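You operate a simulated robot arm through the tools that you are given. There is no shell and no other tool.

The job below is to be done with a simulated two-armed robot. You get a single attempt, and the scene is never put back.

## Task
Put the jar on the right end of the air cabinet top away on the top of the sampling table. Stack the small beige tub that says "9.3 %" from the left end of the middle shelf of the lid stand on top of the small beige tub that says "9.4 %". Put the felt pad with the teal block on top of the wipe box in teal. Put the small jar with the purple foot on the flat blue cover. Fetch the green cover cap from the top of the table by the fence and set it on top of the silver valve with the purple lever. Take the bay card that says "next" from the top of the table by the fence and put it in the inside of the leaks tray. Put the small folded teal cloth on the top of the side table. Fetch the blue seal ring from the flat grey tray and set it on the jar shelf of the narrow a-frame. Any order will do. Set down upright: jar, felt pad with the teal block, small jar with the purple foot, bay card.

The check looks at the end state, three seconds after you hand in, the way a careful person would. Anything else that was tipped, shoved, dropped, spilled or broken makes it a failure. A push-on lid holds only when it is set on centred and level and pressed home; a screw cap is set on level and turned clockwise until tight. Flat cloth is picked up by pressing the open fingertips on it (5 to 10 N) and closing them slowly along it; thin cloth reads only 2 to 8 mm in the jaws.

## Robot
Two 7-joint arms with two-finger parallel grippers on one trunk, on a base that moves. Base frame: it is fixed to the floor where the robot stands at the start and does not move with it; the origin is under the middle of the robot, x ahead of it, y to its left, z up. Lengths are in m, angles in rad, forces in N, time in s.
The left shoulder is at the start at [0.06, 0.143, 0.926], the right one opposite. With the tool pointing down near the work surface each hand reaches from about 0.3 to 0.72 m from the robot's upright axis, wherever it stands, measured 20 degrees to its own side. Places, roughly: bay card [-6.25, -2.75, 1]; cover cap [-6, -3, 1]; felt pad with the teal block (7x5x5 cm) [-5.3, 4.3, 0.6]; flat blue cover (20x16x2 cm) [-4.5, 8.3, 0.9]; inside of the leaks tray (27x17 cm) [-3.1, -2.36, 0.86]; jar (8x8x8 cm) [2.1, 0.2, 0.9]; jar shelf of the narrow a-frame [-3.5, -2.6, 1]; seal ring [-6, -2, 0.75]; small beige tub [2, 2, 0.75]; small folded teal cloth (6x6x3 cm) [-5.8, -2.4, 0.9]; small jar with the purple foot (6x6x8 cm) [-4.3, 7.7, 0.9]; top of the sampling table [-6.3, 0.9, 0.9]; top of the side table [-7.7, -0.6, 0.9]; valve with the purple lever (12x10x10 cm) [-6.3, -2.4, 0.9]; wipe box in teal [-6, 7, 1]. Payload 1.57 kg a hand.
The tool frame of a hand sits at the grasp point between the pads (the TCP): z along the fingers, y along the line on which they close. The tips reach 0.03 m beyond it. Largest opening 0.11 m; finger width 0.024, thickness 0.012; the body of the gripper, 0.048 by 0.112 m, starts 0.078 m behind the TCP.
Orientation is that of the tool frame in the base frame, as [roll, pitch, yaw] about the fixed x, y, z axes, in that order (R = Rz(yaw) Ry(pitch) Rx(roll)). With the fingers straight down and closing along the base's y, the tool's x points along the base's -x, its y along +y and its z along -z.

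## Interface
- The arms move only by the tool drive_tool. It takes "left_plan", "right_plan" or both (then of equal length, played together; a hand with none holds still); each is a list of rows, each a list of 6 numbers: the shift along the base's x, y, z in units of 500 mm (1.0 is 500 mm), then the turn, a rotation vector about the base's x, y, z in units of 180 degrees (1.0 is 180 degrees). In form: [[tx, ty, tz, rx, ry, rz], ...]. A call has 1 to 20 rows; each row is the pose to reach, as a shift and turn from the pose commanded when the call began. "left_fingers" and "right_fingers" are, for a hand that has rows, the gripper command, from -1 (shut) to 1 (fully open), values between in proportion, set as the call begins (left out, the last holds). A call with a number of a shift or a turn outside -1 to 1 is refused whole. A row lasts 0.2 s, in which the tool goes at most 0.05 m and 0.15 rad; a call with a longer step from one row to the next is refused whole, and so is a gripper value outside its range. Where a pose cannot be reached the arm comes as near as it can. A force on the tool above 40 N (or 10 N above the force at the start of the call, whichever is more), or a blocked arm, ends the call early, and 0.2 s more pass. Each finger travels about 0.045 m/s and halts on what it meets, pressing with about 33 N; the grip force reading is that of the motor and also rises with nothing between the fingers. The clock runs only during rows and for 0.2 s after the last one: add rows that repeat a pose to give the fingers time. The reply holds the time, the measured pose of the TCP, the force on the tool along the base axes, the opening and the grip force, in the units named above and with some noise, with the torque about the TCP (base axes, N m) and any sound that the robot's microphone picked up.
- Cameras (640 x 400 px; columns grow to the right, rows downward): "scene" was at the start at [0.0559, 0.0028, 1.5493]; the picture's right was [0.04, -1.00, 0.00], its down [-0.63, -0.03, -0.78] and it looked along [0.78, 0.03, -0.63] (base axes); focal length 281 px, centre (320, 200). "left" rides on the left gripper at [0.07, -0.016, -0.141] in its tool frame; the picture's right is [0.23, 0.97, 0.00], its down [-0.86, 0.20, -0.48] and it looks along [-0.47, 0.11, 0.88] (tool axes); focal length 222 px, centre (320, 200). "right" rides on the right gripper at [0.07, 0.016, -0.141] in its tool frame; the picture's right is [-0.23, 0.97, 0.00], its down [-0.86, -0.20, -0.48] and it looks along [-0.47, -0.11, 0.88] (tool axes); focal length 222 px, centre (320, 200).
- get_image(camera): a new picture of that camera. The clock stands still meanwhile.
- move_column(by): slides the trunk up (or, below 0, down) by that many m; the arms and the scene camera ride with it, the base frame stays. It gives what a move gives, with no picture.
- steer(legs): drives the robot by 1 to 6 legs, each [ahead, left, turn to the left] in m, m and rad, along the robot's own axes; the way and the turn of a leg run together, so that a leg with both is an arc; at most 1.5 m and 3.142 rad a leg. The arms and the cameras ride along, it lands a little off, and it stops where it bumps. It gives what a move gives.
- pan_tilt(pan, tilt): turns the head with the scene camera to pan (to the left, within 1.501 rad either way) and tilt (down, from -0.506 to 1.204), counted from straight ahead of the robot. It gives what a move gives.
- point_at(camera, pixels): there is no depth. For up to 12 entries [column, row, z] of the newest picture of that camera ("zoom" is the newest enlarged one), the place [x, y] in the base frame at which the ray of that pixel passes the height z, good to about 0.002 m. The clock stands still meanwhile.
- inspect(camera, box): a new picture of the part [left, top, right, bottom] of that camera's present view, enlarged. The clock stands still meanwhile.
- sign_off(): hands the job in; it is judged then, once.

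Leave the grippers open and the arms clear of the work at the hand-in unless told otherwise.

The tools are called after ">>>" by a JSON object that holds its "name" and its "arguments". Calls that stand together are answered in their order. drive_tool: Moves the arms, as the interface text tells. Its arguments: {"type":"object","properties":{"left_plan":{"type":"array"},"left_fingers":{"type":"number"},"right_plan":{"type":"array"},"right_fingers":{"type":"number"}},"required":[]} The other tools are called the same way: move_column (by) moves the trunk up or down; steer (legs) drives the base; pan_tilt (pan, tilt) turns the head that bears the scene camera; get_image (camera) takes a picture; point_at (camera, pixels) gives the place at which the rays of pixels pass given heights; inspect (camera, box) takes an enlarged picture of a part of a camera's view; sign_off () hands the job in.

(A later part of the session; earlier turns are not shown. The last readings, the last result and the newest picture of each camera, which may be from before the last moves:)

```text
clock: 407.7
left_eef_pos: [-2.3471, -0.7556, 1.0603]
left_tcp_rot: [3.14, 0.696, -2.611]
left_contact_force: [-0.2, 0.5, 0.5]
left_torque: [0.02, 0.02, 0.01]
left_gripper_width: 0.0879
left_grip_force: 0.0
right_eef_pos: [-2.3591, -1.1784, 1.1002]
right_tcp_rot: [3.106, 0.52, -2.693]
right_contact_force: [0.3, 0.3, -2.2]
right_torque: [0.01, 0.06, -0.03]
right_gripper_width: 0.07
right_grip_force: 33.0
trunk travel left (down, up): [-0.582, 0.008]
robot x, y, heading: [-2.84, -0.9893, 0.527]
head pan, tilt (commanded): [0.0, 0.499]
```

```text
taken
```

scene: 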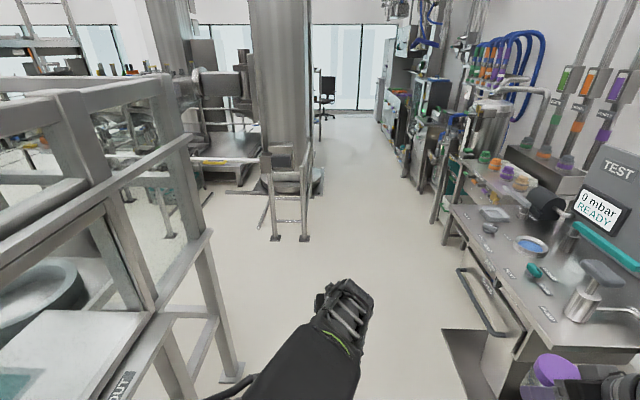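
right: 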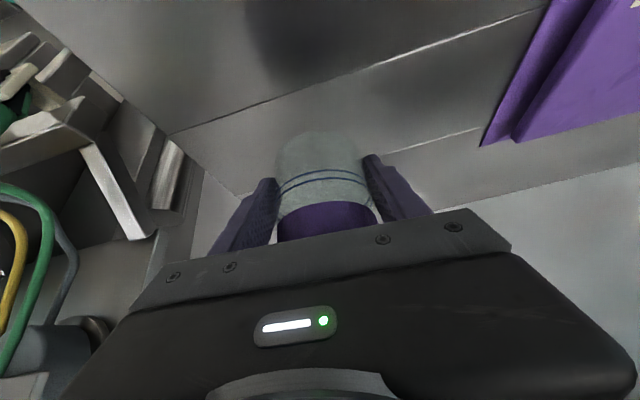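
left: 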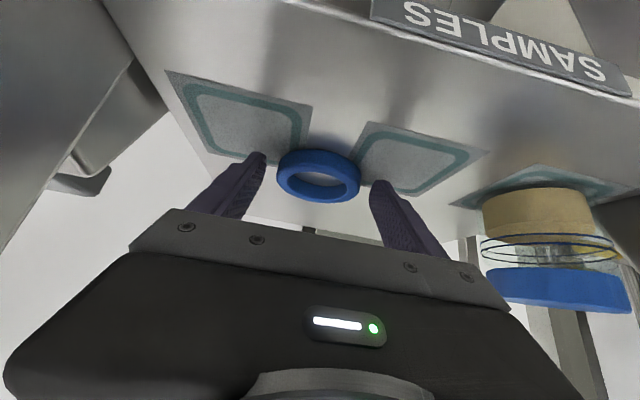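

I straighten and drive 1.45 m to the opening on the left.

>>> {"name": "steer", "arguments": {"legs": [[0, 0, -0.03], [1.45, -0.02, 0]]}}

>>> {"name": "pan_tilt", "arguments": {"pan": 1.2, "tilt": 0.4}}

>>> {"name": "get_image", "arguments": {"camera": "scene"}}

```text
clock: 415.1
left_eef_pos: [-1.0862, -0.0975, 1.061]
left_tcp_rot: [3.14, 0.697, -2.632]
left_contact_force: [0.3, -0.9, 0.0]
left_torque: [-0.01, -0.01, -0.01]
left_gripper_width: 0.0882
left_grip_force: 0.0
right_eef_pos: [-1.1065, -0.5194, 1.0993]
right_tcp_rot: [3.106, 0.522, -2.712]
right_contact_force: [0.8, 0.0, -3.0]
right_torque: [-0.03, 0.04, 0.01]
right_gripper_width: 0.0699
right_grip_force: 33.2
trunk travel left (down, up): [-0.582, 0.008]
robot x, y, heading: [-1.5838, -0.3186, 0.508]
head pan, tilt (commanded): [0.0, 0.499]
```

```text
clock: 416.5
left_eef_pos: [-1.0859, -0.0977, 1.0608]
left_tcp_rot: [3.139, 0.697, -2.632]
left_contact_force: [-0.3, -0.2, 0.9]
left_torque: [-0.01, 0.04, 0.04]
left_gripper_width: 0.0881
left_grip_force: 0.0
right_eef_pos: [-1.1065, -0.5197, 1.0993]
right_tcp_rot: [3.108, 0.521, -2.711]
right_contact_force: [-0.3, -0.5, -2.4]
right_torque: [-0.04, 0.03, 0.03]
right_gripper_width: 0.0697
right_grip_force: 33.3
trunk travel left (down, up): [-0.582, 0.008]
robot x, y, heading: [-1.5864, -0.3201, 0.505]
head pan, tilt (commanded): [1.201, 0.4]
```

```text
taken
```

scene: 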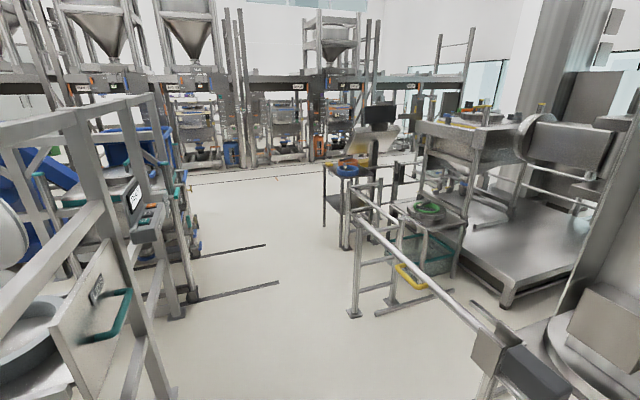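

The open hall lies to the left. I measure floor points to plan the way.

>>> {"name": "point_at", "arguments": {"camera": "scene", "pixels": [[185, 316, 0], [355, 315, 0], [278, 283, 0], [265, 245, 0], [165, 385, 0], [325, 225, 0], [200, 170, 0], [250, 165, 0], [410, 155, 0], [505, 305, 0], [375, 314, 0]]}}

>>> {"name": "inspect", "arguments": {"camera": "scene", "box": [150, 40, 450, 220]}}

```text
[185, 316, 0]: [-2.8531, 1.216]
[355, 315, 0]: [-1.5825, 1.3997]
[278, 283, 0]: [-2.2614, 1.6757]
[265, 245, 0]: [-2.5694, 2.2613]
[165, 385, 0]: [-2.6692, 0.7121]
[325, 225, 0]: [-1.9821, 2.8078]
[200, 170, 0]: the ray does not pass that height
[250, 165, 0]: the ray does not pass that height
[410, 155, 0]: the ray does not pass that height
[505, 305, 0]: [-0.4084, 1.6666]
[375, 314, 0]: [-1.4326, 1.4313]
```

```text
2.13 times, centred on (300, 130) of scene
```

zoom: 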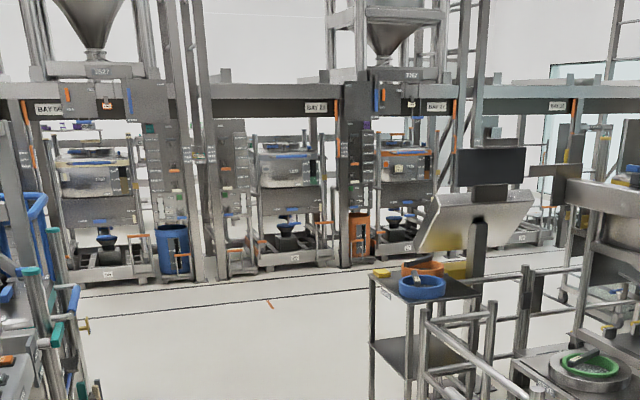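

I go 0.17 m ahead, turn left to face +v, and advance 1.3 m between the tracks and the rails.

>>> {"name": "steer", "arguments": {"legs": [[0.17, 0, 0], [0, 0, 1.563], [1.3, 0, 0]]}}

>>> {"name": "pan_tilt", "arguments": {"pan": 0.0, "tilt": 0.4}}

>>> {"name": "get_image", "arguments": {"camera": "scene"}}

```text
clock: 427.8
left_eef_pos: [-2.212, 1.4117, 1.0598]
left_tcp_rot: [3.14, 0.696, -1.122]
left_contact_force: [0.2, -1.0, -0.4]
left_torque: [0.0, -0.01, 0.02]
left_gripper_width: 0.0881
left_grip_force: 0.1
right_eef_pos: [-1.7907, 1.366, 1.0991]
right_tcp_rot: [3.108, 0.52, -1.202]
right_contact_force: [-0.2, -0.7, -3.3]
right_torque: [-0.06, -0.02, 0.0]
right_gripper_width: 0.0695
right_grip_force: 33.0
trunk travel left (down, up): [-0.582, 0.008]
robot x, y, heading: [-2.019, 0.9018, 2.014]
head pan, tilt (commanded): [1.201, 0.4]
```

```text
clock: 429.2
left_eef_pos: [-2.2111, 1.4123, 1.0598]
left_tcp_rot: [3.14, 0.695, -1.122]
left_contact_force: [-0.4, 0.5, 0.0]
left_torque: [-0.02, -0.03, -0.01]
left_gripper_width: 0.0879
left_grip_force: 0.0
right_eef_pos: [-1.7902, 1.3669, 1.1]
right_tcp_rot: [3.107, 0.519, -1.203]
right_contact_force: [0.3, 0.1, -2.3]
right_torque: [-0.02, -0.03, 0.01]
right_gripper_width: 0.0697
right_grip_force: 33.4
trunk travel left (down, up): [-0.582, 0.008]
robot x, y, heading: [-2.02, 0.901, 2.013]
head pan, tilt (commanded): [0.0, 0.4]
```

```text
taken
```

scene: 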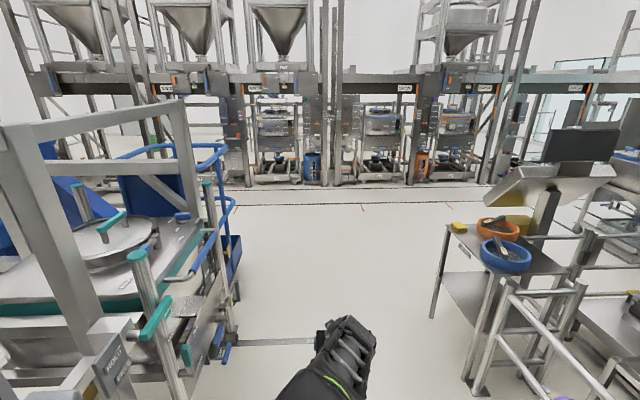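

>>> {"name": "point_at", "arguments": {"camera": "scene", "pixels": [[432, 317, 0], [480, 392, 0], [240, 300, 0], [232, 345, 0], [340, 203, 0], [312, 342, 0], [330, 188, 0]]}}

>>> {"name": "inspect", "arguments": {"camera": "scene", "box": [200, 60, 480, 220]}}

```text
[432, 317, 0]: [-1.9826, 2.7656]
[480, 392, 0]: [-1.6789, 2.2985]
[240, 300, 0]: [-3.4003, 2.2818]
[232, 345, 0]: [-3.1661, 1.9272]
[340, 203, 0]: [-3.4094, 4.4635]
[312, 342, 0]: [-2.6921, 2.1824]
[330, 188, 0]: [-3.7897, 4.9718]
```

```text
2.29 times, centred on (340, 140) of scene
```

zoom: 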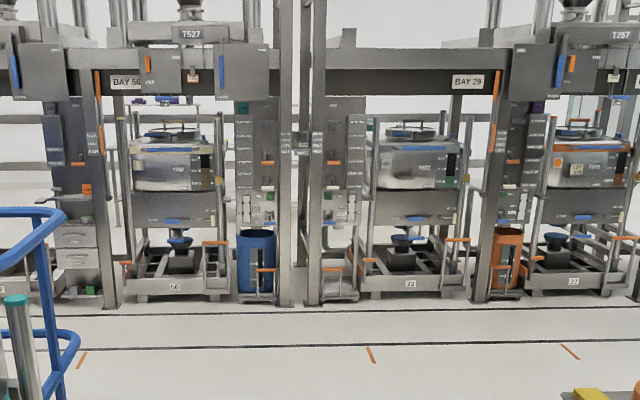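

Passage between u −1.86 and −0.42. I drive on 2.5 m, drifting right 0.15.

>>> {"name": "steer", "arguments": {"legs": [[0, 0, 0.055], [1.3, -0.15, 0], [1.2, 0, 0]]}}

>>> {"name": "pan_tilt", "arguments": {"pan": 0.0, "tilt": 0.3}}

>>> {"name": "get_image", "arguments": {"camera": "scene"}}

>>> {"name": "pan_tilt", "arguments": {"pan": 1.2, "tilt": 0.3}}

>>> {"name": "get_image", "arguments": {"camera": "scene"}}

>>> {"name": "pan_tilt", "arguments": {"pan": -1.0, "tilt": 0.3}}

>>> {"name": "get_image", "arguments": {"camera": "scene"}}

```text
clock: 441.7
left_eef_pos: [-3.3173, 3.6176, 1.0606]
left_tcp_rot: [3.141, 0.697, -1.041]
left_contact_force: [1.0, 0.2, 0.6]
left_torque: [-0.01, -0.02, -0.01]
left_gripper_width: 0.088
left_grip_force: 0.0
right_eef_pos: [-2.8959, 3.6069, 1.1002]
right_tcp_rot: [3.107, 0.52, -1.123]
right_contact_force: [-0.6, 0.2, -3.2]
right_torque: [-0.09, -0.05, -0.03]
right_gripper_width: 0.0695
right_grip_force: 32.8
trunk travel left (down, up): [-0.582, 0.008]
robot x, y, heading: [-3.0867, 3.125, 2.099]
head pan, tilt (commanded): [0.0, 0.4]
```

```text
clock: 442.4
left_eef_pos: [-3.3206, 3.6184, 1.0593]
left_tcp_rot: [3.14, 0.698, -1.042]
left_contact_force: [-0.1, 0.0, -0.1]
left_torque: [0.03, -0.02, 0.0]
left_gripper_width: 0.0877
left_grip_force: 0.1
right_eef_pos: [-2.8953, 3.606, 1.0983]
right_tcp_rot: [3.104, 0.521, -1.122]
right_contact_force: [0.6, -0.4, -2.0]
right_torque: [-0.02, 0.0, -0.01]
right_gripper_width: 0.0698
right_grip_force: 33.0
trunk travel left (down, up): [-0.582, 0.008]
robot x, y, heading: [-3.0858, 3.1271, 2.101]
head pan, tilt (commanded): [0.0, 0.3]
```

```text
taken
```

scene: 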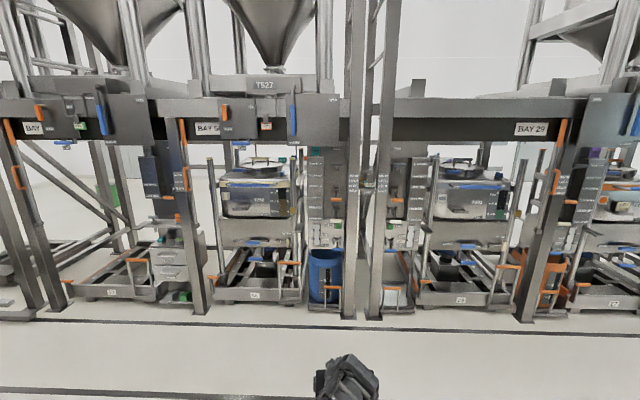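

```text
clock: 443.8
left_eef_pos: [-3.3188, 3.6179, 1.0598]
left_tcp_rot: [3.14, 0.696, -1.042]
left_contact_force: [0.6, 0.4, -0.2]
left_torque: [-0.01, 0.02, 0.0]
left_gripper_width: 0.0878
left_grip_force: 0.0
right_eef_pos: [-2.8962, 3.6068, 1.0994]
right_tcp_rot: [3.108, 0.52, -1.122]
right_contact_force: [0.2, -0.1, -2.3]
right_torque: [-0.05, -0.05, 0.02]
right_gripper_width: 0.0694
right_grip_force: 33.0
trunk travel left (down, up): [-0.582, 0.008]
robot x, y, heading: [-3.0857, 3.1267, 2.101]
head pan, tilt (commanded): [1.201, 0.3]
```

```text
taken
```

scene: 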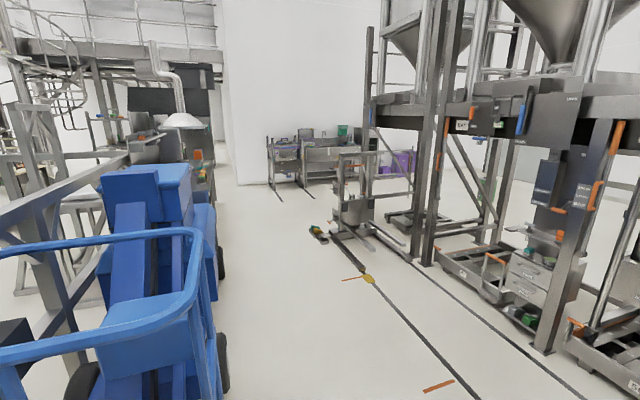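

```text
clock: 445.9
left_eef_pos: [-3.3191, 3.6186, 1.0605]
left_tcp_rot: [3.14, 0.696, -1.041]
left_contact_force: [0.8, 0.0, 0.0]
left_torque: [0.02, -0.02, 0.01]
left_gripper_width: 0.0879
left_grip_force: 0.1
right_eef_pos: [-2.8969, 3.6052, 1.1005]
right_tcp_rot: [3.107, 0.52, -1.122]
right_contact_force: [0.1, -0.4, -2.0]
right_torque: [0.02, -0.04, 0.0]
right_gripper_width: 0.0697
right_grip_force: 32.9
trunk travel left (down, up): [-0.582, 0.008]
robot x, y, heading: [-3.0858, 3.1248, 2.102]
head pan, tilt (commanded): [-1.0, 0.3]
```

```text
taken
```

scene: 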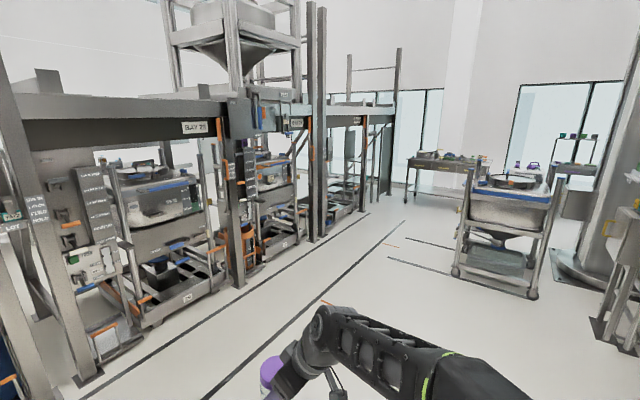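

The sampling table (with a white hood) is visible to the left along this aisle. I go 0.35 m forward, turn left to face −u, and look.

>>> {"name": "steer", "arguments": {"legs": [[0.35, 0, 0], [0, 0, 1.54]]}}

>>> {"name": "pan_tilt", "arguments": {"pan": 0.0, "tilt": 0.35}}

>>> {"name": "get_image", "arguments": {"camera": "scene"}}

>>> {"name": "inspect", "arguments": {"camera": "scene", "box": [140, 80, 400, 260]}}

```text
clock: 451.9
left_eef_pos: [-3.7634, 3.2137, 1.0606]
left_tcp_rot: [3.14, 0.696, 0.497]
left_contact_force: [-0.2, 0.4, -0.2]
left_torque: [-0.02, -0.02, 0.0]
left_gripper_width: 0.088
left_grip_force: 0.1
right_eef_pos: [-3.7392, 3.6367, 1.1008]
right_tcp_rot: [3.107, 0.522, 0.418]
right_contact_force: [-0.3, -0.4, -3.3]
right_torque: [0.02, -0.06, 0.02]
right_gripper_width: 0.0697
right_grip_force: 32.9
trunk travel left (down, up): [-0.582, 0.008]
robot x, y, heading: [-3.2625, 3.433, -2.646]
head pan, tilt (commanded): [-1.0, 0.3]
```

```text
clock: 453.2
left_eef_pos: [-3.7646, 3.2157, 1.0611]
left_tcp_rot: [3.139, 0.699, 0.497]
left_contact_force: [1.0, 0.0, -0.5]
left_torque: [0.0, 0.02, 0.0]
left_gripper_width: 0.0881
left_grip_force: 0.1
right_eef_pos: [-3.7392, 3.6363, 1.1007]
right_tcp_rot: [3.106, 0.521, 0.414]
right_contact_force: [-0.5, 0.3, -2.4]
right_torque: [0.03, -0.04, -0.01]
right_gripper_width: 0.0695
right_grip_force: 33.6
trunk travel left (down, up): [-0.582, 0.008]
robot x, y, heading: [-3.2655, 3.4301, -2.651]
head pan, tilt (commanded): [0.0, 0.351]
```

```text
taken
```

scene: 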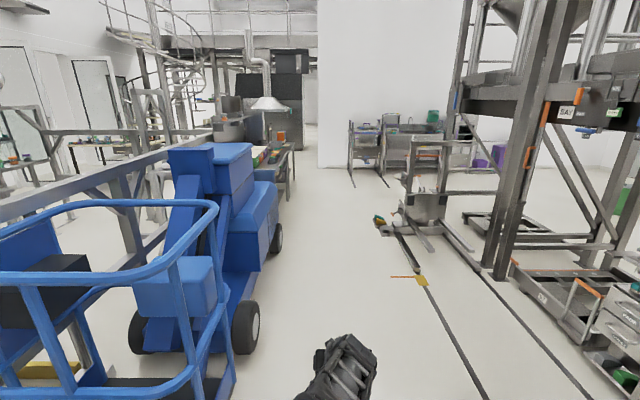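

```text
2.22 times, centred on (270, 170) of scene
```

zoom: 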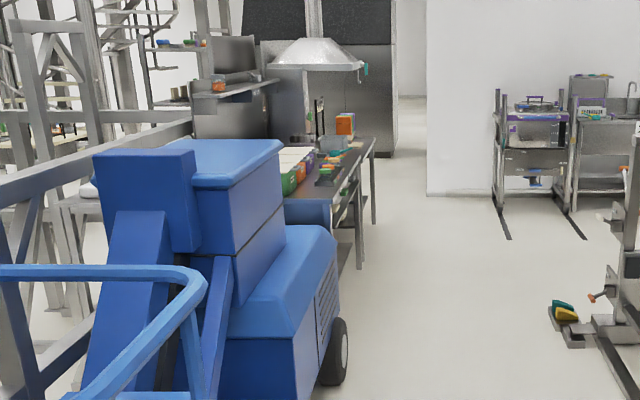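

The aisle runs between the blue lift and the rail trolley. I measure the clearances.

>>> {"name": "point_at", "arguments": {"camera": "scene", "pixels": [[258, 352, 0], [282, 252, 0], [398, 240, 0], [378, 222, 0], [420, 287, 0], [300, 200, 0], [288, 208, 0], [293, 148, 0.9], [318, 165, 0], [390, 280, 0]]}}

```text
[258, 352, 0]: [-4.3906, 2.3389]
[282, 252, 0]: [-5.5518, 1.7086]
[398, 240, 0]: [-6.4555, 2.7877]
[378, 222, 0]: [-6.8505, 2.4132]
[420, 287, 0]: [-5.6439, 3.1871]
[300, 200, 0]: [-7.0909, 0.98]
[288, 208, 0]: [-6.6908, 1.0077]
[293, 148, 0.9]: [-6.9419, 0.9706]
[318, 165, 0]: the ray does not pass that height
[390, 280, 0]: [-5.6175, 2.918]
```

Aisle between v≈4.15 (lift) and 5.39 (trolley). I shift right to v≈4.74 and drive 2.4 m.

>>> {"name": "steer", "arguments": {"legs": [[1.0, -0.17, 0.007], [1.4, 0, 0]]}}

>>> {"name": "pan_tilt", "arguments": {"pan": 0.2, "tilt": 0.5}}

>>> {"name": "get_image", "arguments": {"camera": "scene"}}

```text
clock: 465.2
left_eef_pos: [-6.0072, 2.2145, 1.0607]
left_tcp_rot: [3.141, 0.695, 0.489]
left_contact_force: [0.3, -0.3, 0.3]
left_torque: [0.02, -0.01, -0.01]
left_gripper_width: 0.0877
left_grip_force: 0.1
right_eef_pos: [-5.9782, 2.6375, 1.0986]
right_tcp_rot: [3.106, 0.521, 0.41]
right_contact_force: [1.0, -0.3, -2.6]
right_torque: [0.01, -0.04, 0.04]
right_gripper_width: 0.0694
right_grip_force: 32.5
trunk travel left (down, up): [-0.582, 0.008]
robot x, y, heading: [-5.5067, 2.4284, -2.656]
head pan, tilt (commanded): [0.0, 0.351]
```

```text
clock: 466.0
left_eef_pos: [-6.0059, 2.2159, 1.0609]
left_tcp_rot: [3.14, 0.695, 0.49]
left_contact_force: [1.1, -0.7, -0.1]
left_torque: [0.0, 0.0, 0.0]
left_gripper_width: 0.088
left_grip_force: 0.1
right_eef_pos: [-5.9782, 2.6371, 1.1002]
right_tcp_rot: [3.106, 0.52, 0.411]
right_contact_force: [-0.7, -1.0, -3.2]
right_torque: [0.03, -0.04, 0.02]
right_gripper_width: 0.0697
right_grip_force: 32.8
trunk travel left (down, up): [-0.582, 0.008]
robot x, y, heading: [-5.5079, 2.4269, -2.657]
head pan, tilt (commanded): [0.201, 0.499]
```

```text
taken
```

scene: 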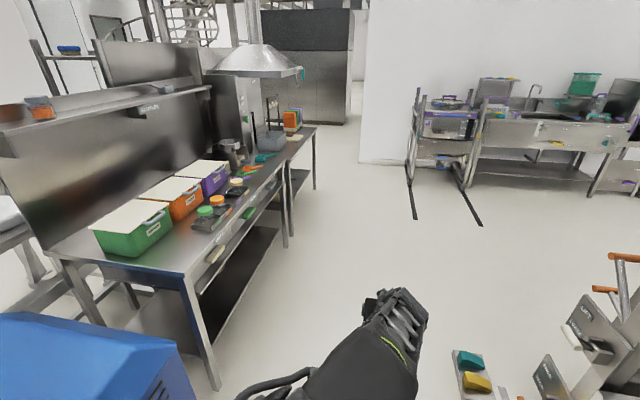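

The sampling table (labelled shelf behind it) carries three boxes and small items along its front. I zoom in to find free top area.

>>> {"name": "inspect", "arguments": {"camera": "scene", "box": [30, 90, 330, 300]}}

>>> {"name": "point_at", "arguments": {"camera": "scene", "pixels": [[185, 281, 0.87], [48, 252, 0.87], [283, 168, 0.87], [215, 388, 0], [288, 247, 0], [150, 256, 0.87], [112, 245, 0.87], [205, 232, 0.87], [175, 268, 0.87], [314, 128, 0.87]]}}

```text
1.90 times, centred on (180, 195) of scene
```

zoom: 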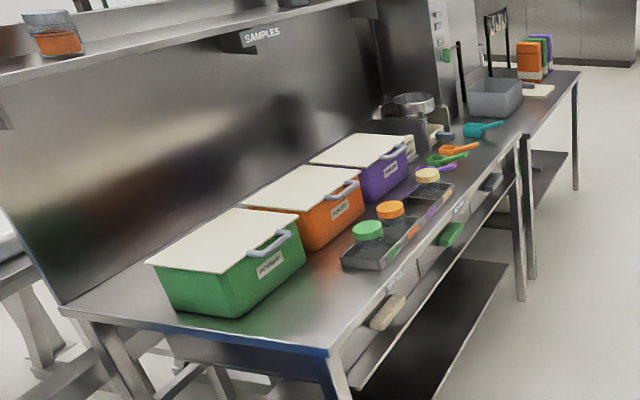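

```text
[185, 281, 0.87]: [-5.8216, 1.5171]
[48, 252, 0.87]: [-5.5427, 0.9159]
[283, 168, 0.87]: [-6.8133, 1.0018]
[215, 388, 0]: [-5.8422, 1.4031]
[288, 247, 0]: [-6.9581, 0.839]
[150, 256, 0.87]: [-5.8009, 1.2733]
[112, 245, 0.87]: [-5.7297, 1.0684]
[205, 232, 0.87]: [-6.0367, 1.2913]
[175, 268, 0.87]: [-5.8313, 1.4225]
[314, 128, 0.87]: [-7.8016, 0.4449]
```

Free area in front of the green box: about u −4.40…−4.67, v 3.90…4.11. I'll put the jar there. I turn left to face the table, then slide right 0.57 m.

>>> {"name": "steer", "arguments": {"legs": [[0, 0, 1.584], [0, -0.57, 0]]}}

>>> {"name": "pan_tilt", "arguments": {"pan": -0.2, "tilt": 0.7}}

>>> {"name": "get_image", "arguments": {"camera": "scene"}}

```text
clock: 473.1
left_eef_pos: [-5.7674, 1.6566, 1.0607]
left_tcp_rot: [3.141, 0.695, 2.079]
left_contact_force: [-0.3, 0.2, 0.2]
left_torque: [0.0, 0.0, 0.04]
left_gripper_width: 0.088
left_grip_force: 0.1
right_eef_pos: [-6.1903, 1.6769, 1.0991]
right_tcp_rot: [3.106, 0.519, 1.999]
right_contact_force: [0.0, 0.0, -3.7]
right_torque: [0.04, 0.03, 0.02]
right_gripper_width: 0.0695
right_grip_force: 33.2
trunk travel left (down, up): [-0.582, 0.008]
robot x, y, heading: [-5.9912, 2.1526, -1.063]
head pan, tilt (commanded): [0.201, 0.499]
```

```text
clock: 473.9
left_eef_pos: [-5.7674, 1.6562, 1.0611]
left_tcp_rot: [3.141, 0.695, 2.081]
left_contact_force: [0.1, -0.6, -0.5]
left_torque: [-0.02, -0.01, 0.01]
left_gripper_width: 0.088
left_grip_force: 0.1
right_eef_pos: [-6.1889, 1.6768, 1.0994]
right_tcp_rot: [3.105, 0.519, 1.998]
right_contact_force: [0.4, 0.0, -2.0]
right_torque: [0.03, 0.04, 0.0]
right_gripper_width: 0.0697
right_grip_force: 33.5
trunk travel left (down, up): [-0.582, 0.008]
robot x, y, heading: [-5.9875, 2.154, -1.065]
head pan, tilt (commanded): [-0.201, 0.7]
```

```text
taken
```

scene: 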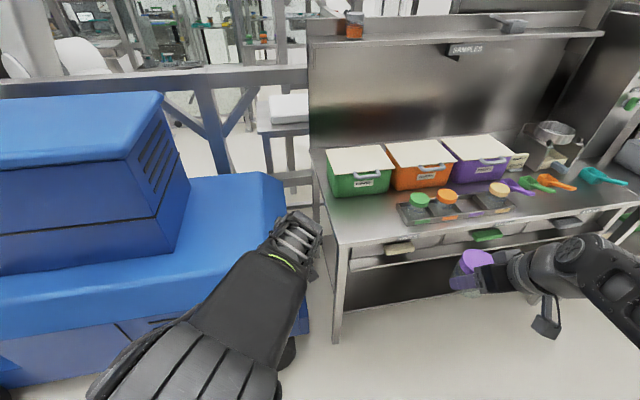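

>>> {"name": "inspect", "arguments": {"camera": "scene", "box": [310, 130, 530, 270]}}

```text
2.86 times, centred on (420, 200) of scene
```

zoom: 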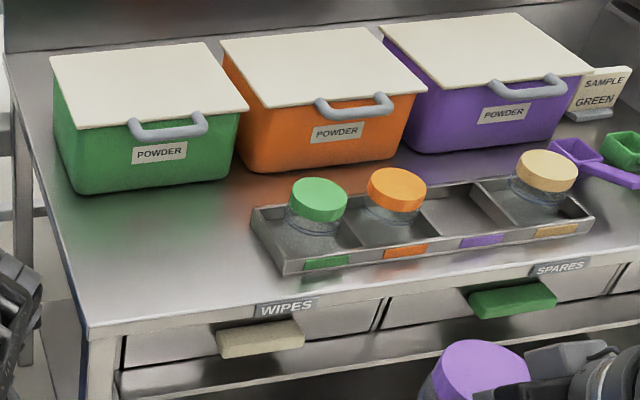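

The tray of jars has its own slots; I use the bare top left of it, around zoom (165,250). I measure it.

>>> {"name": "point_at", "arguments": {"camera": "zoom", "pixels": [[165, 250, 0.87], [90, 330, 0.87], [300, 302, 0.87], [75, 195, 0.87], [215, 183, 0.87], [252, 212, 0.87], [285, 275, 0.87], [165, 250, 0.88]]}}

```text
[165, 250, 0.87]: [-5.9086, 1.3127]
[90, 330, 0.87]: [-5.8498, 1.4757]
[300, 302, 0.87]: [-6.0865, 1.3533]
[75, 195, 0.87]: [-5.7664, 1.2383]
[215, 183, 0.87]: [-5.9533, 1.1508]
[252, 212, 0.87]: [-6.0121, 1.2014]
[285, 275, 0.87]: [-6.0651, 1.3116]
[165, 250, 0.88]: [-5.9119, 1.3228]
```

I raise the left hand 8 cm, lower the trunk 7.5 cm, and move the base ahead 0.17 and right 0.05.

>>> {"name": "drive_tool", "arguments": {"left_plan": [[0, 0, 0.08, 0, 0, 0], [0, 0, 0.16, 0, 0, 0], [0, 0, 0.16, 0, 0, 0]]}}

>>> {"name": "move_column", "arguments": {"by": -0.075}}

>>> {"name": "steer", "arguments": {"legs": [[0.17, -0.05, -0.008]]}}

>>> {"name": "get_image", "arguments": {"camera": "scene"}}

>>> {"name": "get_image", "arguments": {"camera": "right"}}

```text
clock: 474.7
left_eef_pos: [-5.7674, 1.6565, 1.1405]
left_tcp_rot: [3.139, 0.695, 2.079]
left_contact_force: [-0.5, 1.1, 0.5]
left_torque: [0.02, 0.01, -0.01]
left_gripper_width: 0.0879
left_grip_force: 0.1
right_eef_pos: [-6.1893, 1.6772, 1.0988]
right_tcp_rot: [3.105, 0.522, 1.999]
right_contact_force: [0.4, 0.0, -2.2]
right_torque: [0.0, -0.01, 0.01]
right_gripper_width: 0.0695
right_grip_force: 33.2
trunk travel left (down, up): [-0.582, 0.008]
robot x, y, heading: [-5.9906, 2.1574, -1.066]
head pan, tilt (commanded): [-0.201, 0.7]
```

```text
clock: 475.9
left_eef_pos: [-5.768, 1.6567, 1.0667]
left_tcp_rot: [3.139, 0.696, 2.08]
left_contact_force: [0.6, 0.8, 0.1]
left_torque: [0.01, 0.0, 0.03]
left_gripper_width: 0.0878
left_grip_force: 0.1
right_eef_pos: [-6.1898, 1.6766, 1.0244]
right_tcp_rot: [3.104, 0.519, 1.999]
right_contact_force: [-0.3, 0.9, -2.2]
right_torque: [0.04, 0.02, 0.0]
right_gripper_width: 0.0695
right_grip_force: 32.9
trunk travel left (down, up): [-0.507, 0.083]
robot x, y, heading: [-5.9884, 2.1536, -1.067]
head pan, tilt (commanded): [-0.201, 0.7]
```

```text
clock: 476.8
left_eef_pos: [-5.7644, 1.6193, 1.0669]
left_tcp_rot: [-3.141, 0.686, 2.073]
left_contact_force: [-0.4, 16.7, 11.3]
left_torque: [-0.19, 0.19, -0.41]
left_gripper_width: 0.0809
left_grip_force: 0.1
right_eef_pos: [-6.1796, 1.637, 1.0242]
right_tcp_rot: [3.107, 0.521, 1.999]
right_contact_force: [0.2, -0.8, -2.3]
right_torque: [0.05, 0.04, 0.03]
right_gripper_width: 0.0695
right_grip_force: 33.2
trunk travel left (down, up): [-0.507, 0.083]
robot x, y, heading: [-5.9784, 2.1135, -1.07]
head pan, tilt (commanded): [-0.201, 0.7]
stopped in leg 1: the force on the tool passed its limit at 106 N (the readings are from after the stop); the commanded pose is now the measured one
```

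```text
taken
```

scene: 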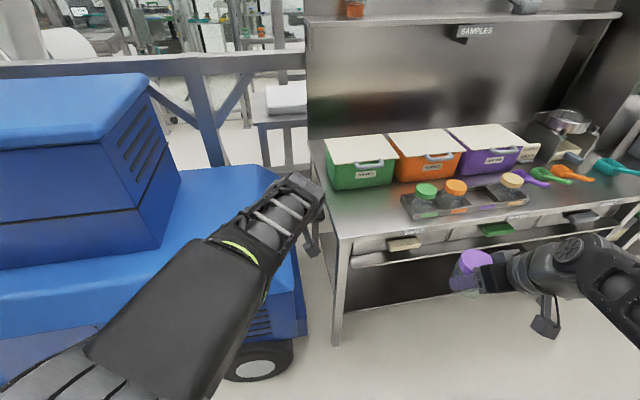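

```text
taken
```

right: 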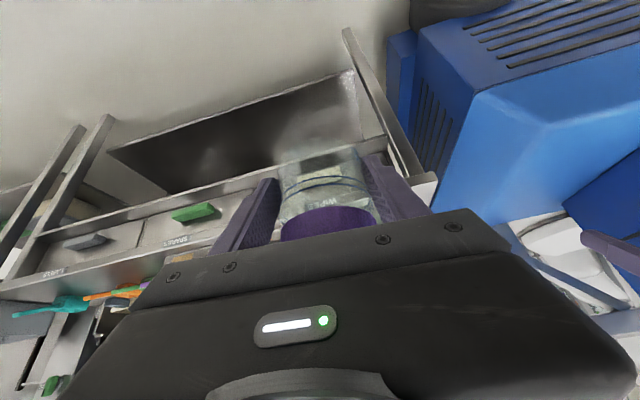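

The left hand touched something (the blue lift's hood) and the drive stopped. I back off 7 cm right away and look.

>>> {"name": "steer", "arguments": {"legs": [[-0.07, 0.0, 0]]}}

>>> {"name": "pan_tilt", "arguments": {"pan": 0.4, "tilt": 0.8}}

>>> {"name": "get_image", "arguments": {"camera": "scene"}}

>>> {"name": "get_image", "arguments": {"camera": "left"}}

```text
clock: 477.8
left_eef_pos: [-5.8006, 1.6807, 1.066]
left_tcp_rot: [3.138, 0.686, 2.071]
left_contact_force: [-0.2, 0.5, 0.5]
left_torque: [-0.02, -0.04, 0.02]
left_gripper_width: 0.0878
left_grip_force: 0.1
right_eef_pos: [-6.2135, 1.6983, 1.024]
right_tcp_rot: [3.105, 0.52, 1.999]
right_contact_force: [0.1, -0.5, -2.9]
right_torque: [0.03, 0.01, -0.01]
right_gripper_width: 0.0694
right_grip_force: 33.0
trunk travel left (down, up): [-0.507, 0.083]
robot x, y, heading: [-6.0161, 2.1744, -1.067]
head pan, tilt (commanded): [-0.201, 0.7]
```

```text
clock: 478.8
left_eef_pos: [-5.7994, 1.679, 1.0648]
left_tcp_rot: [3.14, 0.684, 2.073]
left_contact_force: [0.2, -0.3, 0.6]
left_torque: [-0.02, 0.0, 0.0]
left_gripper_width: 0.0883
left_grip_force: 0.0
right_eef_pos: [-6.2144, 1.6977, 1.0238]
right_tcp_rot: [3.105, 0.518, 1.999]
right_contact_force: [0.5, -0.1, -2.6]
right_torque: [0.04, 0.0, 0.0]
right_gripper_width: 0.0696
right_grip_force: 32.4
trunk travel left (down, up): [-0.507, 0.083]
robot x, y, heading: [-6.013, 2.174, -1.067]
head pan, tilt (commanded): [0.4, 0.799]
```

```text
taken
```

scene: 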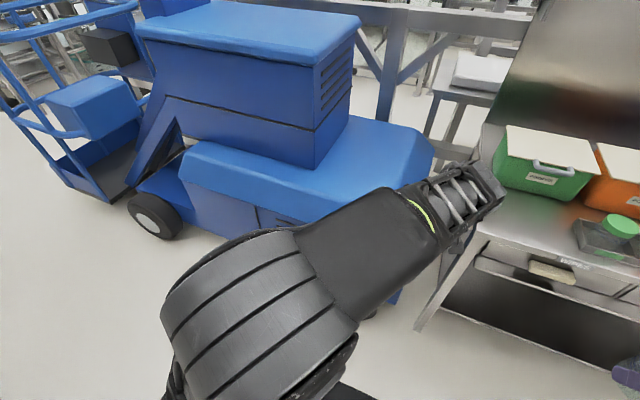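

```text
taken
```

left: 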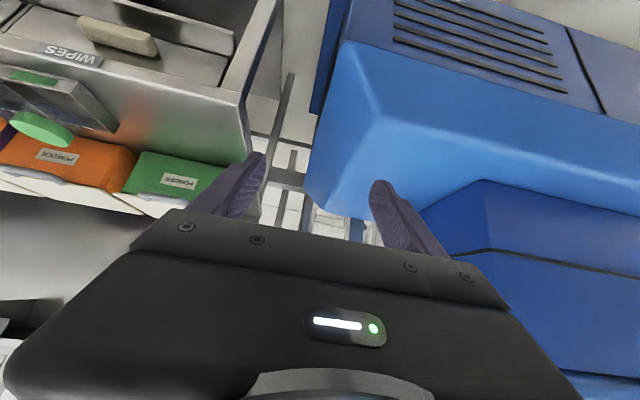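

The left finger had touched the lift's hood; nothing else moved. I raise the left hand 14 cm above it before going forward again.

>>> {"name": "drive_tool", "arguments": {"left_plan": [[0, 0, 0.07, 0, 0, 0], [0, 0, 0.14, 0, 0, 0], [0, 0, 0.21, 0, 0, 0], [0, 0, 0.28, 0, 0, 0], [0, 0, 0.28, 0, 0, 0]]}}

>>> {"name": "get_image", "arguments": {"camera": "left"}}

```text
clock: 480.0
left_eef_pos: [-5.7984, 1.6821, 1.2048]
left_tcp_rot: [3.14, 0.686, 2.073]
left_contact_force: [-0.6, -0.3, 0.0]
left_torque: [0.0, 0.04, -0.03]
left_gripper_width: 0.0881
left_grip_force: 0.1
right_eef_pos: [-6.2135, 1.6965, 1.0245]
right_tcp_rot: [3.105, 0.518, 1.998]
right_contact_force: [0.0, 1.0, -3.7]
right_torque: [0.05, 0.03, 0.03]
right_gripper_width: 0.0696
right_grip_force: 32.7
trunk travel left (down, up): [-0.507, 0.083]
robot x, y, heading: [-6.0144, 2.1757, -1.064]
head pan, tilt (commanded): [0.4, 0.799]
```

```text
taken
```

left: 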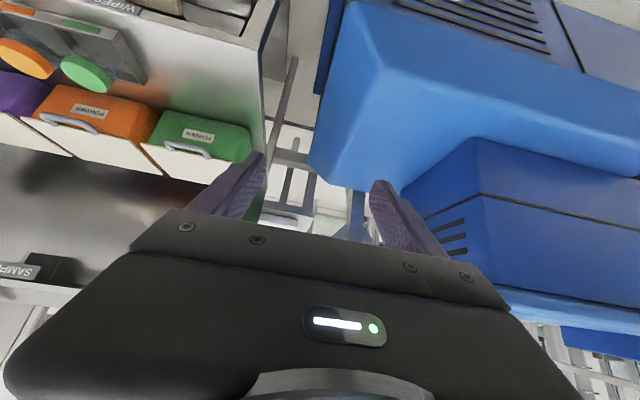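

>>> {"name": "steer", "arguments": {"legs": [[0.2, -0.03, -0.008]]}}

>>> {"name": "pan_tilt", "arguments": {"pan": -0.3, "tilt": 0.8}}

>>> {"name": "get_image", "arguments": {"camera": "scene"}}

>>> {"name": "get_image", "arguments": {"camera": "right"}}

```text
clock: 481.2
left_eef_pos: [-5.7752, 1.6126, 1.2058]
left_tcp_rot: [3.14, 0.671, 2.066]
left_contact_force: [0.5, 8.0, 3.3]
left_torque: [-0.05, 0.14, -0.18]
left_gripper_width: 0.0845
left_grip_force: 0.1
right_eef_pos: [-6.1876, 1.6248, 1.0234]
right_tcp_rot: [3.105, 0.516, 1.996]
right_contact_force: [-0.5, 0.0, -2.0]
right_torque: [0.02, 0.02, -0.01]
right_gripper_width: 0.0695
right_grip_force: 33.4
trunk travel left (down, up): [-0.507, 0.083]
robot x, y, heading: [-5.9897, 2.102, -1.064]
head pan, tilt (commanded): [0.4, 0.799]
stopped in leg 1: the force on the tool passed its limit at 110 N (the readings are from after the stop); the commanded pose is now the measured one
```

```text
clock: 482.2
left_eef_pos: [-5.7757, 1.6126, 1.205]
left_tcp_rot: [3.14, 0.671, 2.066]
left_contact_force: [-1.1, 9.1, 3.4]
left_torque: [-0.05, 0.14, -0.27]
left_gripper_width: 0.0845
left_grip_force: 0.2
right_eef_pos: [-6.1862, 1.6239, 1.0246]
right_tcp_rot: [3.105, 0.517, 1.999]
right_contact_force: [-0.2, -0.8, -3.8]
right_torque: [0.02, 0.04, 0.01]
right_gripper_width: 0.0696
right_grip_force: 33.1
trunk travel left (down, up): [-0.507, 0.083]
robot x, y, heading: [-5.9866, 2.0986, -1.069]
head pan, tilt (commanded): [-0.3, 0.799]
```

```text
taken
```

scene: 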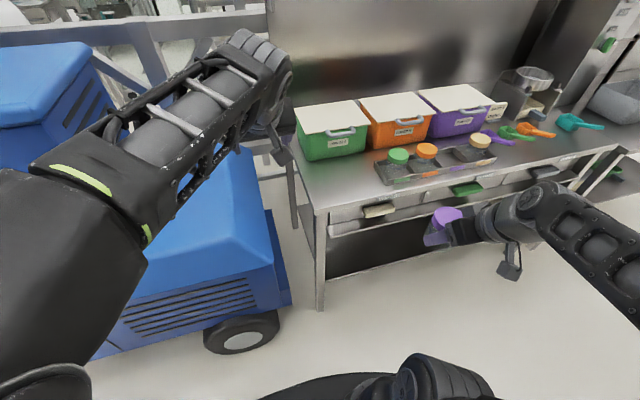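

```text
taken
```

right: 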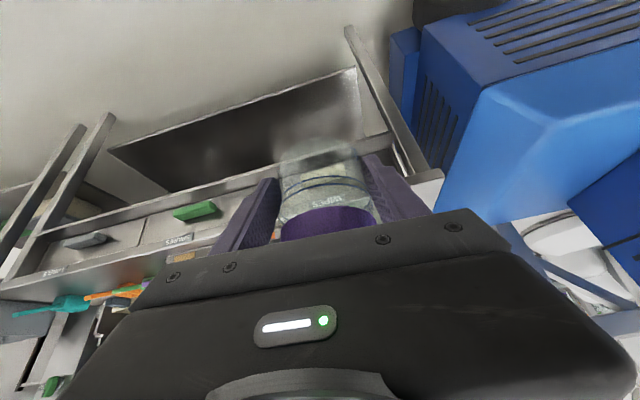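

It is the lift's bulk again (it extends to u≈−4.25 at this height). I back off and bring the left hand to a fingers-down pose at my left side, away from the lift.

>>> {"name": "steer", "arguments": {"legs": [[-0.12, 0.0, 0]]}}

>>> {"name": "drive_tool", "arguments": {"left_plan": [[0.04, 0.04, -0.01, 0.017, 0.0095, 0], [0.09, 0.09, -0.03, 0.035, 0.019, 0], [0.15, 0.148, -0.05, 0.056, 0.03, 0], [0.213, 0.21, -0.07, 0.08, 0.0434, 0], [0.277, 0.273, -0.09, 0.104, 0.0564, 0], [0.34, 0.336, -0.11, 0.128, 0.0695, 0], [0.403, 0.398, -0.13, 0.151, 0.082, 0], [0.465, 0.458, -0.15, 0.173, 0.094, 0], [0.52, 0.51, -0.17, 0.192, 0.1042, 0], [0.52, 0.51, -0.17, 0.192, 0.1042, 0]]}}

>>> {"name": "pan_tilt", "arguments": {"pan": 0.4, "tilt": 0.8}}

>>> {"name": "get_image", "arguments": {"camera": "scene"}}

```text
clock: 483.5
left_eef_pos: [-5.8355, 1.7206, 1.2055]
left_tcp_rot: [3.138, 0.672, 2.066]
left_contact_force: [0.3, 0.8, 0.0]
left_torque: [-0.03, 0.0, -0.01]
left_gripper_width: 0.0882
left_grip_force: 0.0
right_eef_pos: [-6.2478, 1.7329, 1.0236]
right_tcp_rot: [3.103, 0.518, 1.998]
right_contact_force: [0.0, 1.5, -2.4]
right_torque: [0.03, 0.05, -0.05]
right_gripper_width: 0.0695
right_grip_force: 33.5
trunk travel left (down, up): [-0.507, 0.083]
robot x, y, heading: [-6.0422, 2.2069, -1.063]
head pan, tilt (commanded): [-0.3, 0.799]
```

```text
clock: 485.7
left_eef_pos: [-5.5929, 1.9761, 1.1158]
left_tcp_rot: [3.126, 0.024, 2.064]
left_contact_force: [-0.8, -0.4, -0.1]
left_torque: [0.04, -0.02, -0.02]
left_gripper_width: 0.0878
left_grip_force: 0.0
left hand out of reach, approached as far as the arm can: row 7, 8, 9, 10
right_eef_pos: [-6.2485, 1.7309, 1.0228]
right_tcp_rot: [3.102, 0.515, 1.995]
right_contact_force: [-0.4, -0.4, -1.9]
right_torque: [0.07, 0.03, 0.03]
right_gripper_width: 0.0696
right_grip_force: 33.1
trunk travel left (down, up): [-0.507, 0.083]
robot x, y, heading: [-6.0495, 2.2057, -1.072]
head pan, tilt (commanded): [-0.3, 0.799]
```

```text
clock: 486.8
left_eef_pos: [-5.591, 1.9788, 1.1148]
left_tcp_rot: [3.126, 0.023, 2.068]
left_contact_force: [-0.3, 0.0, 0.1]
left_torque: [0.0, -0.01, -0.01]
left_gripper_width: 0.0879
left_grip_force: 0.0
right_eef_pos: [-6.2468, 1.7327, 1.0229]
right_tcp_rot: [3.102, 0.516, 1.997]
right_contact_force: [-0.9, -0.1, -2.9]
right_torque: [0.05, 0.01, 0.02]
right_gripper_width: 0.0697
right_grip_force: 33.4
trunk travel left (down, up): [-0.507, 0.083]
robot x, y, heading: [-6.0467, 2.211, -1.067]
head pan, tilt (commanded): [0.4, 0.799]
```

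```text
taken
```

scene: 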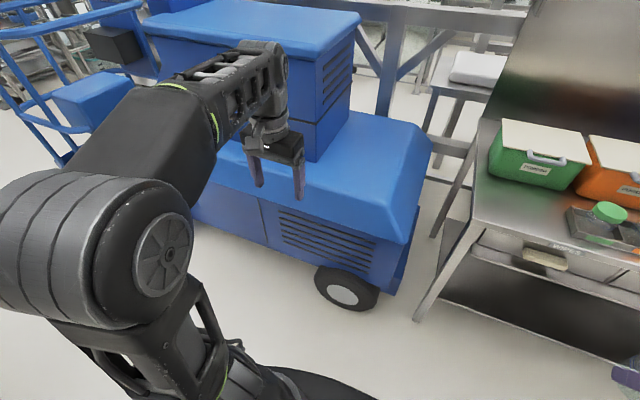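

The lift hasn't moved. I tuck the left hand closer (lower and back) so I can approach the table.

>>> {"name": "drive_tool", "arguments": {"left_plan": [[-0.016, 0.06, -0.035, 0, 0, 0], [-0.032, 0.12, -0.07, 0, 0, 0], [-0.047, 0.18, -0.105, 0, 0, 0], [-0.063, 0.239, -0.14, 0, 0, 0], [-0.063, 0.239, -0.14, 0, 0, 0]]}}

```text
clock: 488.0
left_eef_pos: [-5.6215, 2.0971, 1.0458]
left_tcp_rot: [3.141, -0.017, 2.067]
left_contact_force: [-0.3, 0.2, -0.8]
left_torque: [0.04, 0.01, -0.02]
left_gripper_width: 0.0882
left_grip_force: 0.1
right_eef_pos: [-6.247, 1.733, 1.0228]
right_tcp_rot: [3.104, 0.517, 1.997]
right_contact_force: [-0.1, -1.1, -1.8]
right_torque: [0.02, 0.03, 0.04]
right_gripper_width: 0.0697
right_grip_force: 32.7
trunk travel left (down, up): [-0.507, 0.083]
robot x, y, heading: [-6.0481, 2.2136, -1.068]
head pan, tilt (commanded): [0.4, 0.799]
```

Now the left hand is well back. I drive forward 0.23 m, right 0.03.

>>> {"name": "steer", "arguments": {"legs": [[0.23, -0.03, -0.005]]}}

>>> {"name": "pan_tilt", "arguments": {"pan": -0.3, "tilt": 0.8}}

>>> {"name": "get_image", "arguments": {"camera": "scene"}}

```text
clock: 489.7
left_eef_pos: [-5.537, 1.881, 1.045]
left_tcp_rot: [3.14, -0.019, 2.067]
left_contact_force: [0.1, -0.9, 0.0]
left_torque: [0.02, 0.0, 0.02]
left_gripper_width: 0.088
left_grip_force: 0.0
right_eef_pos: [-6.1601, 1.5151, 1.0224]
right_tcp_rot: [3.102, 0.515, 1.999]
right_contact_force: [-0.6, -0.3, -3.3]
right_torque: [0.06, 0.05, 0.01]
right_gripper_width: 0.0699
right_grip_force: 32.6
trunk travel left (down, up): [-0.507, 0.083]
robot x, y, heading: [-5.9616, 1.9938, -1.065]
head pan, tilt (commanded): [0.4, 0.799]
```

```text
clock: 490.8
left_eef_pos: [-5.5361, 1.8809, 1.0462]
left_tcp_rot: [3.14, -0.014, 2.065]
left_contact_force: [-0.1, -0.2, 0.2]
left_torque: [0.0, 0.01, -0.04]
left_gripper_width: 0.0879
left_grip_force: 0.1
right_eef_pos: [-6.1625, 1.5155, 1.0239]
right_tcp_rot: [3.104, 0.517, 1.995]
right_contact_force: [0.0, -0.5, -3.3]
right_torque: [0.07, 0.03, -0.06]
right_gripper_width: 0.0698
right_grip_force: 32.5
trunk travel left (down, up): [-0.507, 0.083]
robot x, y, heading: [-5.9607, 1.9904, -1.068]
head pan, tilt (commanded): [-0.3, 0.799]
```

```text
taken
```

scene: 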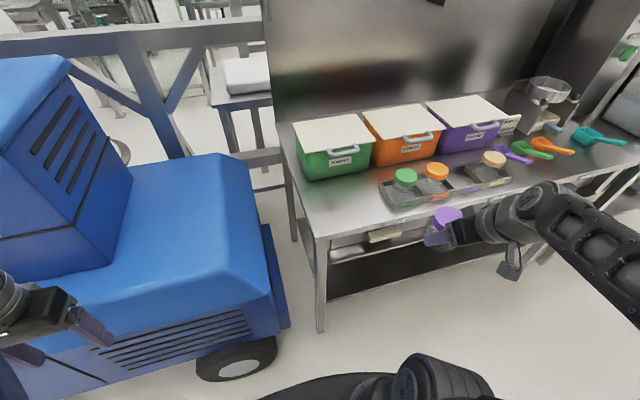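

I carry the jar over the free spot (−5.909,1.328), staying above the tray jars.

>>> {"name": "drive_tool", "arguments": {"right_plan": [[0.072, -0.054, 0, 0, 0, 0], [0.145, -0.107, 0, 0, 0, 0], [0.217, -0.161, 0, 0, 0, 0], [0.29, -0.215, 0, 0, 0, 0], [0.362, -0.268, 0, 0, 0, 0], [0.435, -0.322, 0, 0, 0, 0], [0.507, -0.3756, 0, 0, 0, 0], [0.507, -0.3756, 0, 0, 0, 0]]}}

>>> {"name": "get_image", "arguments": {"camera": "right"}}

>>> {"name": "inspect", "arguments": {"camera": "scene", "box": [260, 80, 520, 260]}}

```text
clock: 492.6
left_eef_pos: [-5.5375, 1.8814, 1.0459]
left_tcp_rot: [3.14, -0.017, 2.064]
left_contact_force: [-0.2, 0.7, 1.3]
left_torque: [0.02, 0.0, 0.02]
left_gripper_width: 0.0882
left_grip_force: 0.2
right_eef_pos: [-5.9078, 1.33, 1.0227]
right_tcp_rot: [3.104, 0.517, 1.998]
right_contact_force: [0.1, 0.5, -2.3]
right_torque: [0.02, -0.02, 0.0]
right_gripper_width: 0.0694
right_grip_force: 33.1
trunk travel left (down, up): [-0.507, 0.083]
robot x, y, heading: [-5.9592, 1.9913, -1.068]
head pan, tilt (commanded): [-0.3, 0.799]
```

```text
taken
```

right: 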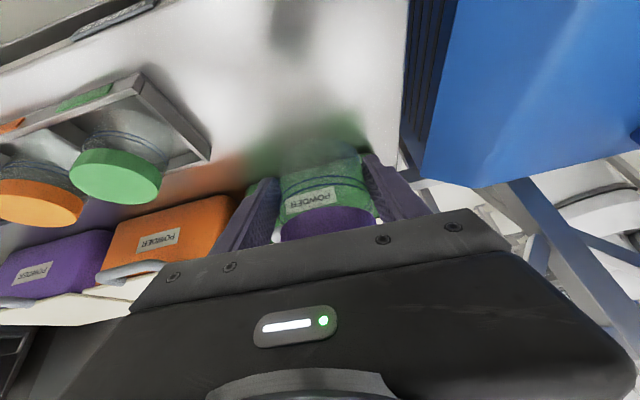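

```text
2.22 times, centred on (390, 170) of scene
```

zoom: 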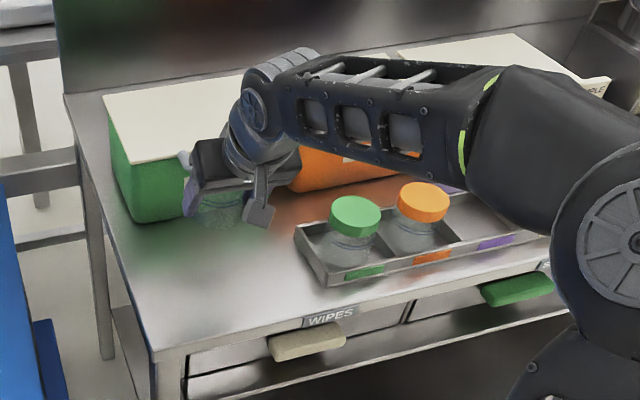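

The jar hangs in front of the green box with clearance. I lower 9 cm, then slowly.

>>> {"name": "drive_tool", "arguments": {"right_plan": [[0, 0, -0.06, 0, 0, 0], [0, 0, -0.12, 0, 0, 0], [0, 0, -0.16, 0, 0, 0], [0, 0, -0.18, 0, 0, 0], [0, 0, -0.18, 0, 0, 0]]}}

>>> {"name": "get_image", "arguments": {"camera": "right"}}

```text
clock: 493.8
left_eef_pos: [-5.5366, 1.88, 1.0449]
left_tcp_rot: [3.141, -0.016, 2.066]
left_contact_force: [0.2, 0.3, 0.0]
left_torque: [-0.01, 0.01, -0.01]
left_gripper_width: 0.088
left_grip_force: 0.2
right_eef_pos: [-5.9067, 1.3298, 0.9316]
right_tcp_rot: [3.103, 0.519, 1.995]
right_contact_force: [-0.2, 0.6, -3.3]
right_torque: [0.05, 0.04, -0.01]
right_gripper_width: 0.0695
right_grip_force: 32.7
trunk travel left (down, up): [-0.507, 0.083]
robot x, y, heading: [-5.9606, 1.991, -1.062]
head pan, tilt (commanded): [-0.3, 0.799]
```

```text
taken
```

right: 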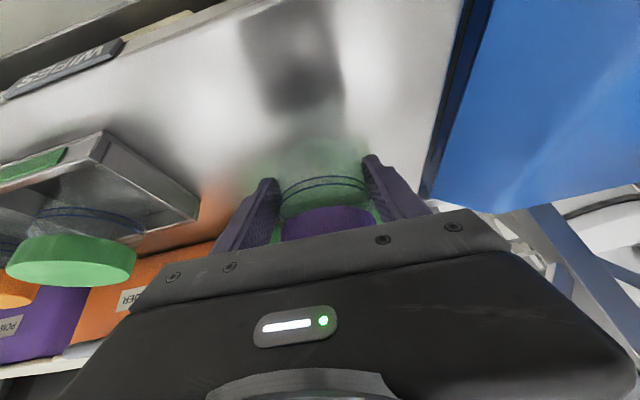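

>>> {"name": "drive_tool", "arguments": {"right_plan": [[0, 0, -0.008, 0, 0, 0], [0, 0, -0.016, 0, 0, 0], [0, 0, -0.024, 0, 0, 0], [0, 0, -0.024, 0, 0, 0]]}}

```text
clock: 494.8
left_eef_pos: [-5.5358, 1.881, 1.0456]
left_tcp_rot: [3.139, -0.017, 2.066]
left_contact_force: [-0.5, 0.3, -0.2]
left_torque: [0.0, 0.01, 0.0]
left_gripper_width: 0.0885
left_grip_force: 0.0
right_eef_pos: [-5.9072, 1.3275, 0.9216]
right_tcp_rot: [3.102, 0.516, 1.998]
right_contact_force: [0.9, -0.1, -2.6]
right_torque: [0.04, 0.01, -0.02]
right_gripper_width: 0.0698
right_grip_force: 33.0
trunk travel left (down, up): [-0.507, 0.083]
robot x, y, heading: [-5.9649, 1.9927, -1.064]
head pan, tilt (commanded): [-0.3, 0.799]
```

No contact yet at z 0.9216. I continue down in small steps.

>>> {"name": "drive_tool", "arguments": {"right_plan": [[0, 0, -0.006, 0, 0, 0], [0, 0, -0.012, 0, 0, 0], [0, 0, -0.018, 0, 0, 0], [0, 0, -0.018, 0, 0, 0]]}}

```text
clock: 495.8
left_eef_pos: [-5.5369, 1.8808, 1.0449]
left_tcp_rot: [3.138, -0.016, 2.066]
left_contact_force: [0.2, 0.6, 0.4]
left_torque: [0.03, -0.01, 0.05]
left_gripper_width: 0.0879
left_grip_force: 0.2
right_eef_pos: [-5.908, 1.3283, 0.9125]
right_tcp_rot: [3.103, 0.516, 1.997]
right_contact_force: [-0.2, -0.2, -2.9]
right_torque: [0.04, 0.02, 0.0]
right_gripper_width: 0.0695
right_grip_force: 32.4
trunk travel left (down, up): [-0.507, 0.083]
robot x, y, heading: [-5.9615, 1.9919, -1.068]
head pan, tilt (commanded): [-0.3, 0.799]
```

>>> {"name": "drive_tool", "arguments": {"right_plan": [[0, 0, -0.004, 0, 0, 0], [0, 0, -0.008, 0, 0, 0], [0, 0, -0.012, 0, 0, 0], [0, 0, -0.012, 0, 0, 0]]}}

>>> {"name": "get_image", "arguments": {"camera": "right"}}

```text
clock: 496.8
left_eef_pos: [-5.5357, 1.8805, 1.0447]
left_tcp_rot: [-3.141, -0.015, 2.067]
left_contact_force: [1.0, 0.8, 0.2]
left_torque: [-0.01, 0.03, -0.01]
left_gripper_width: 0.0881
left_grip_force: 0.0
right_eef_pos: [-5.908, 1.3283, 0.906]
right_tcp_rot: [3.103, 0.515, 1.996]
right_contact_force: [0.5, 1.7, -2.3]
right_torque: [0.04, 0.0, 0.0]
right_gripper_width: 0.0695
right_grip_force: 32.8
trunk travel left (down, up): [-0.507, 0.083]
robot x, y, heading: [-5.9624, 1.9901, -1.069]
head pan, tilt (commanded): [-0.3, 0.799]
```

```text
taken
```

right: 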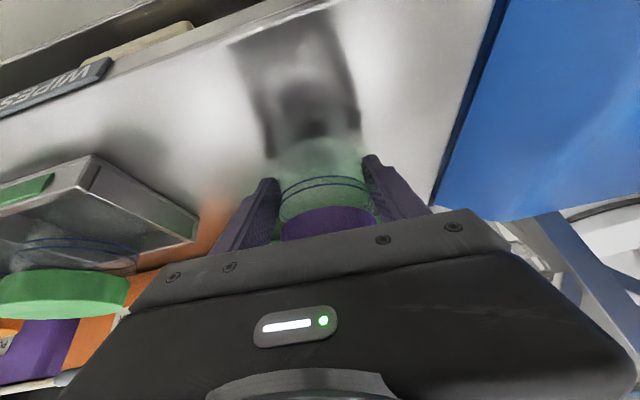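

>>> {"name": "drive_tool", "arguments": {"right_plan": [[0, 0, -0.006, 0, 0, 0], [0, 0, -0.012, 0, 0, 0], [0, 0, -0.018, 0, 0, 0], [0, 0, -0.018, 0, 0, 0]]}}

```text
clock: 497.8
left_eef_pos: [-5.5372, 1.8825, 1.0451]
left_tcp_rot: [-3.141, -0.014, 2.066]
left_contact_force: [-0.2, 0.2, 0.0]
left_torque: [-0.01, 0.0, -0.02]
left_gripper_width: 0.0881
left_grip_force: 0.0
right_eef_pos: [-5.9065, 1.3292, 0.9018]
right_tcp_rot: [3.104, 0.527, 1.997]
right_contact_force: [3.8, 0.1, 24.8]
right_torque: [-0.83, 0.49, 0.04]
right_gripper_width: 0.0698
right_grip_force: 32.3
trunk travel left (down, up): [-0.507, 0.083]
robot x, y, heading: [-5.9649, 1.9935, -1.066]
head pan, tilt (commanded): [-0.3, 0.799]
```

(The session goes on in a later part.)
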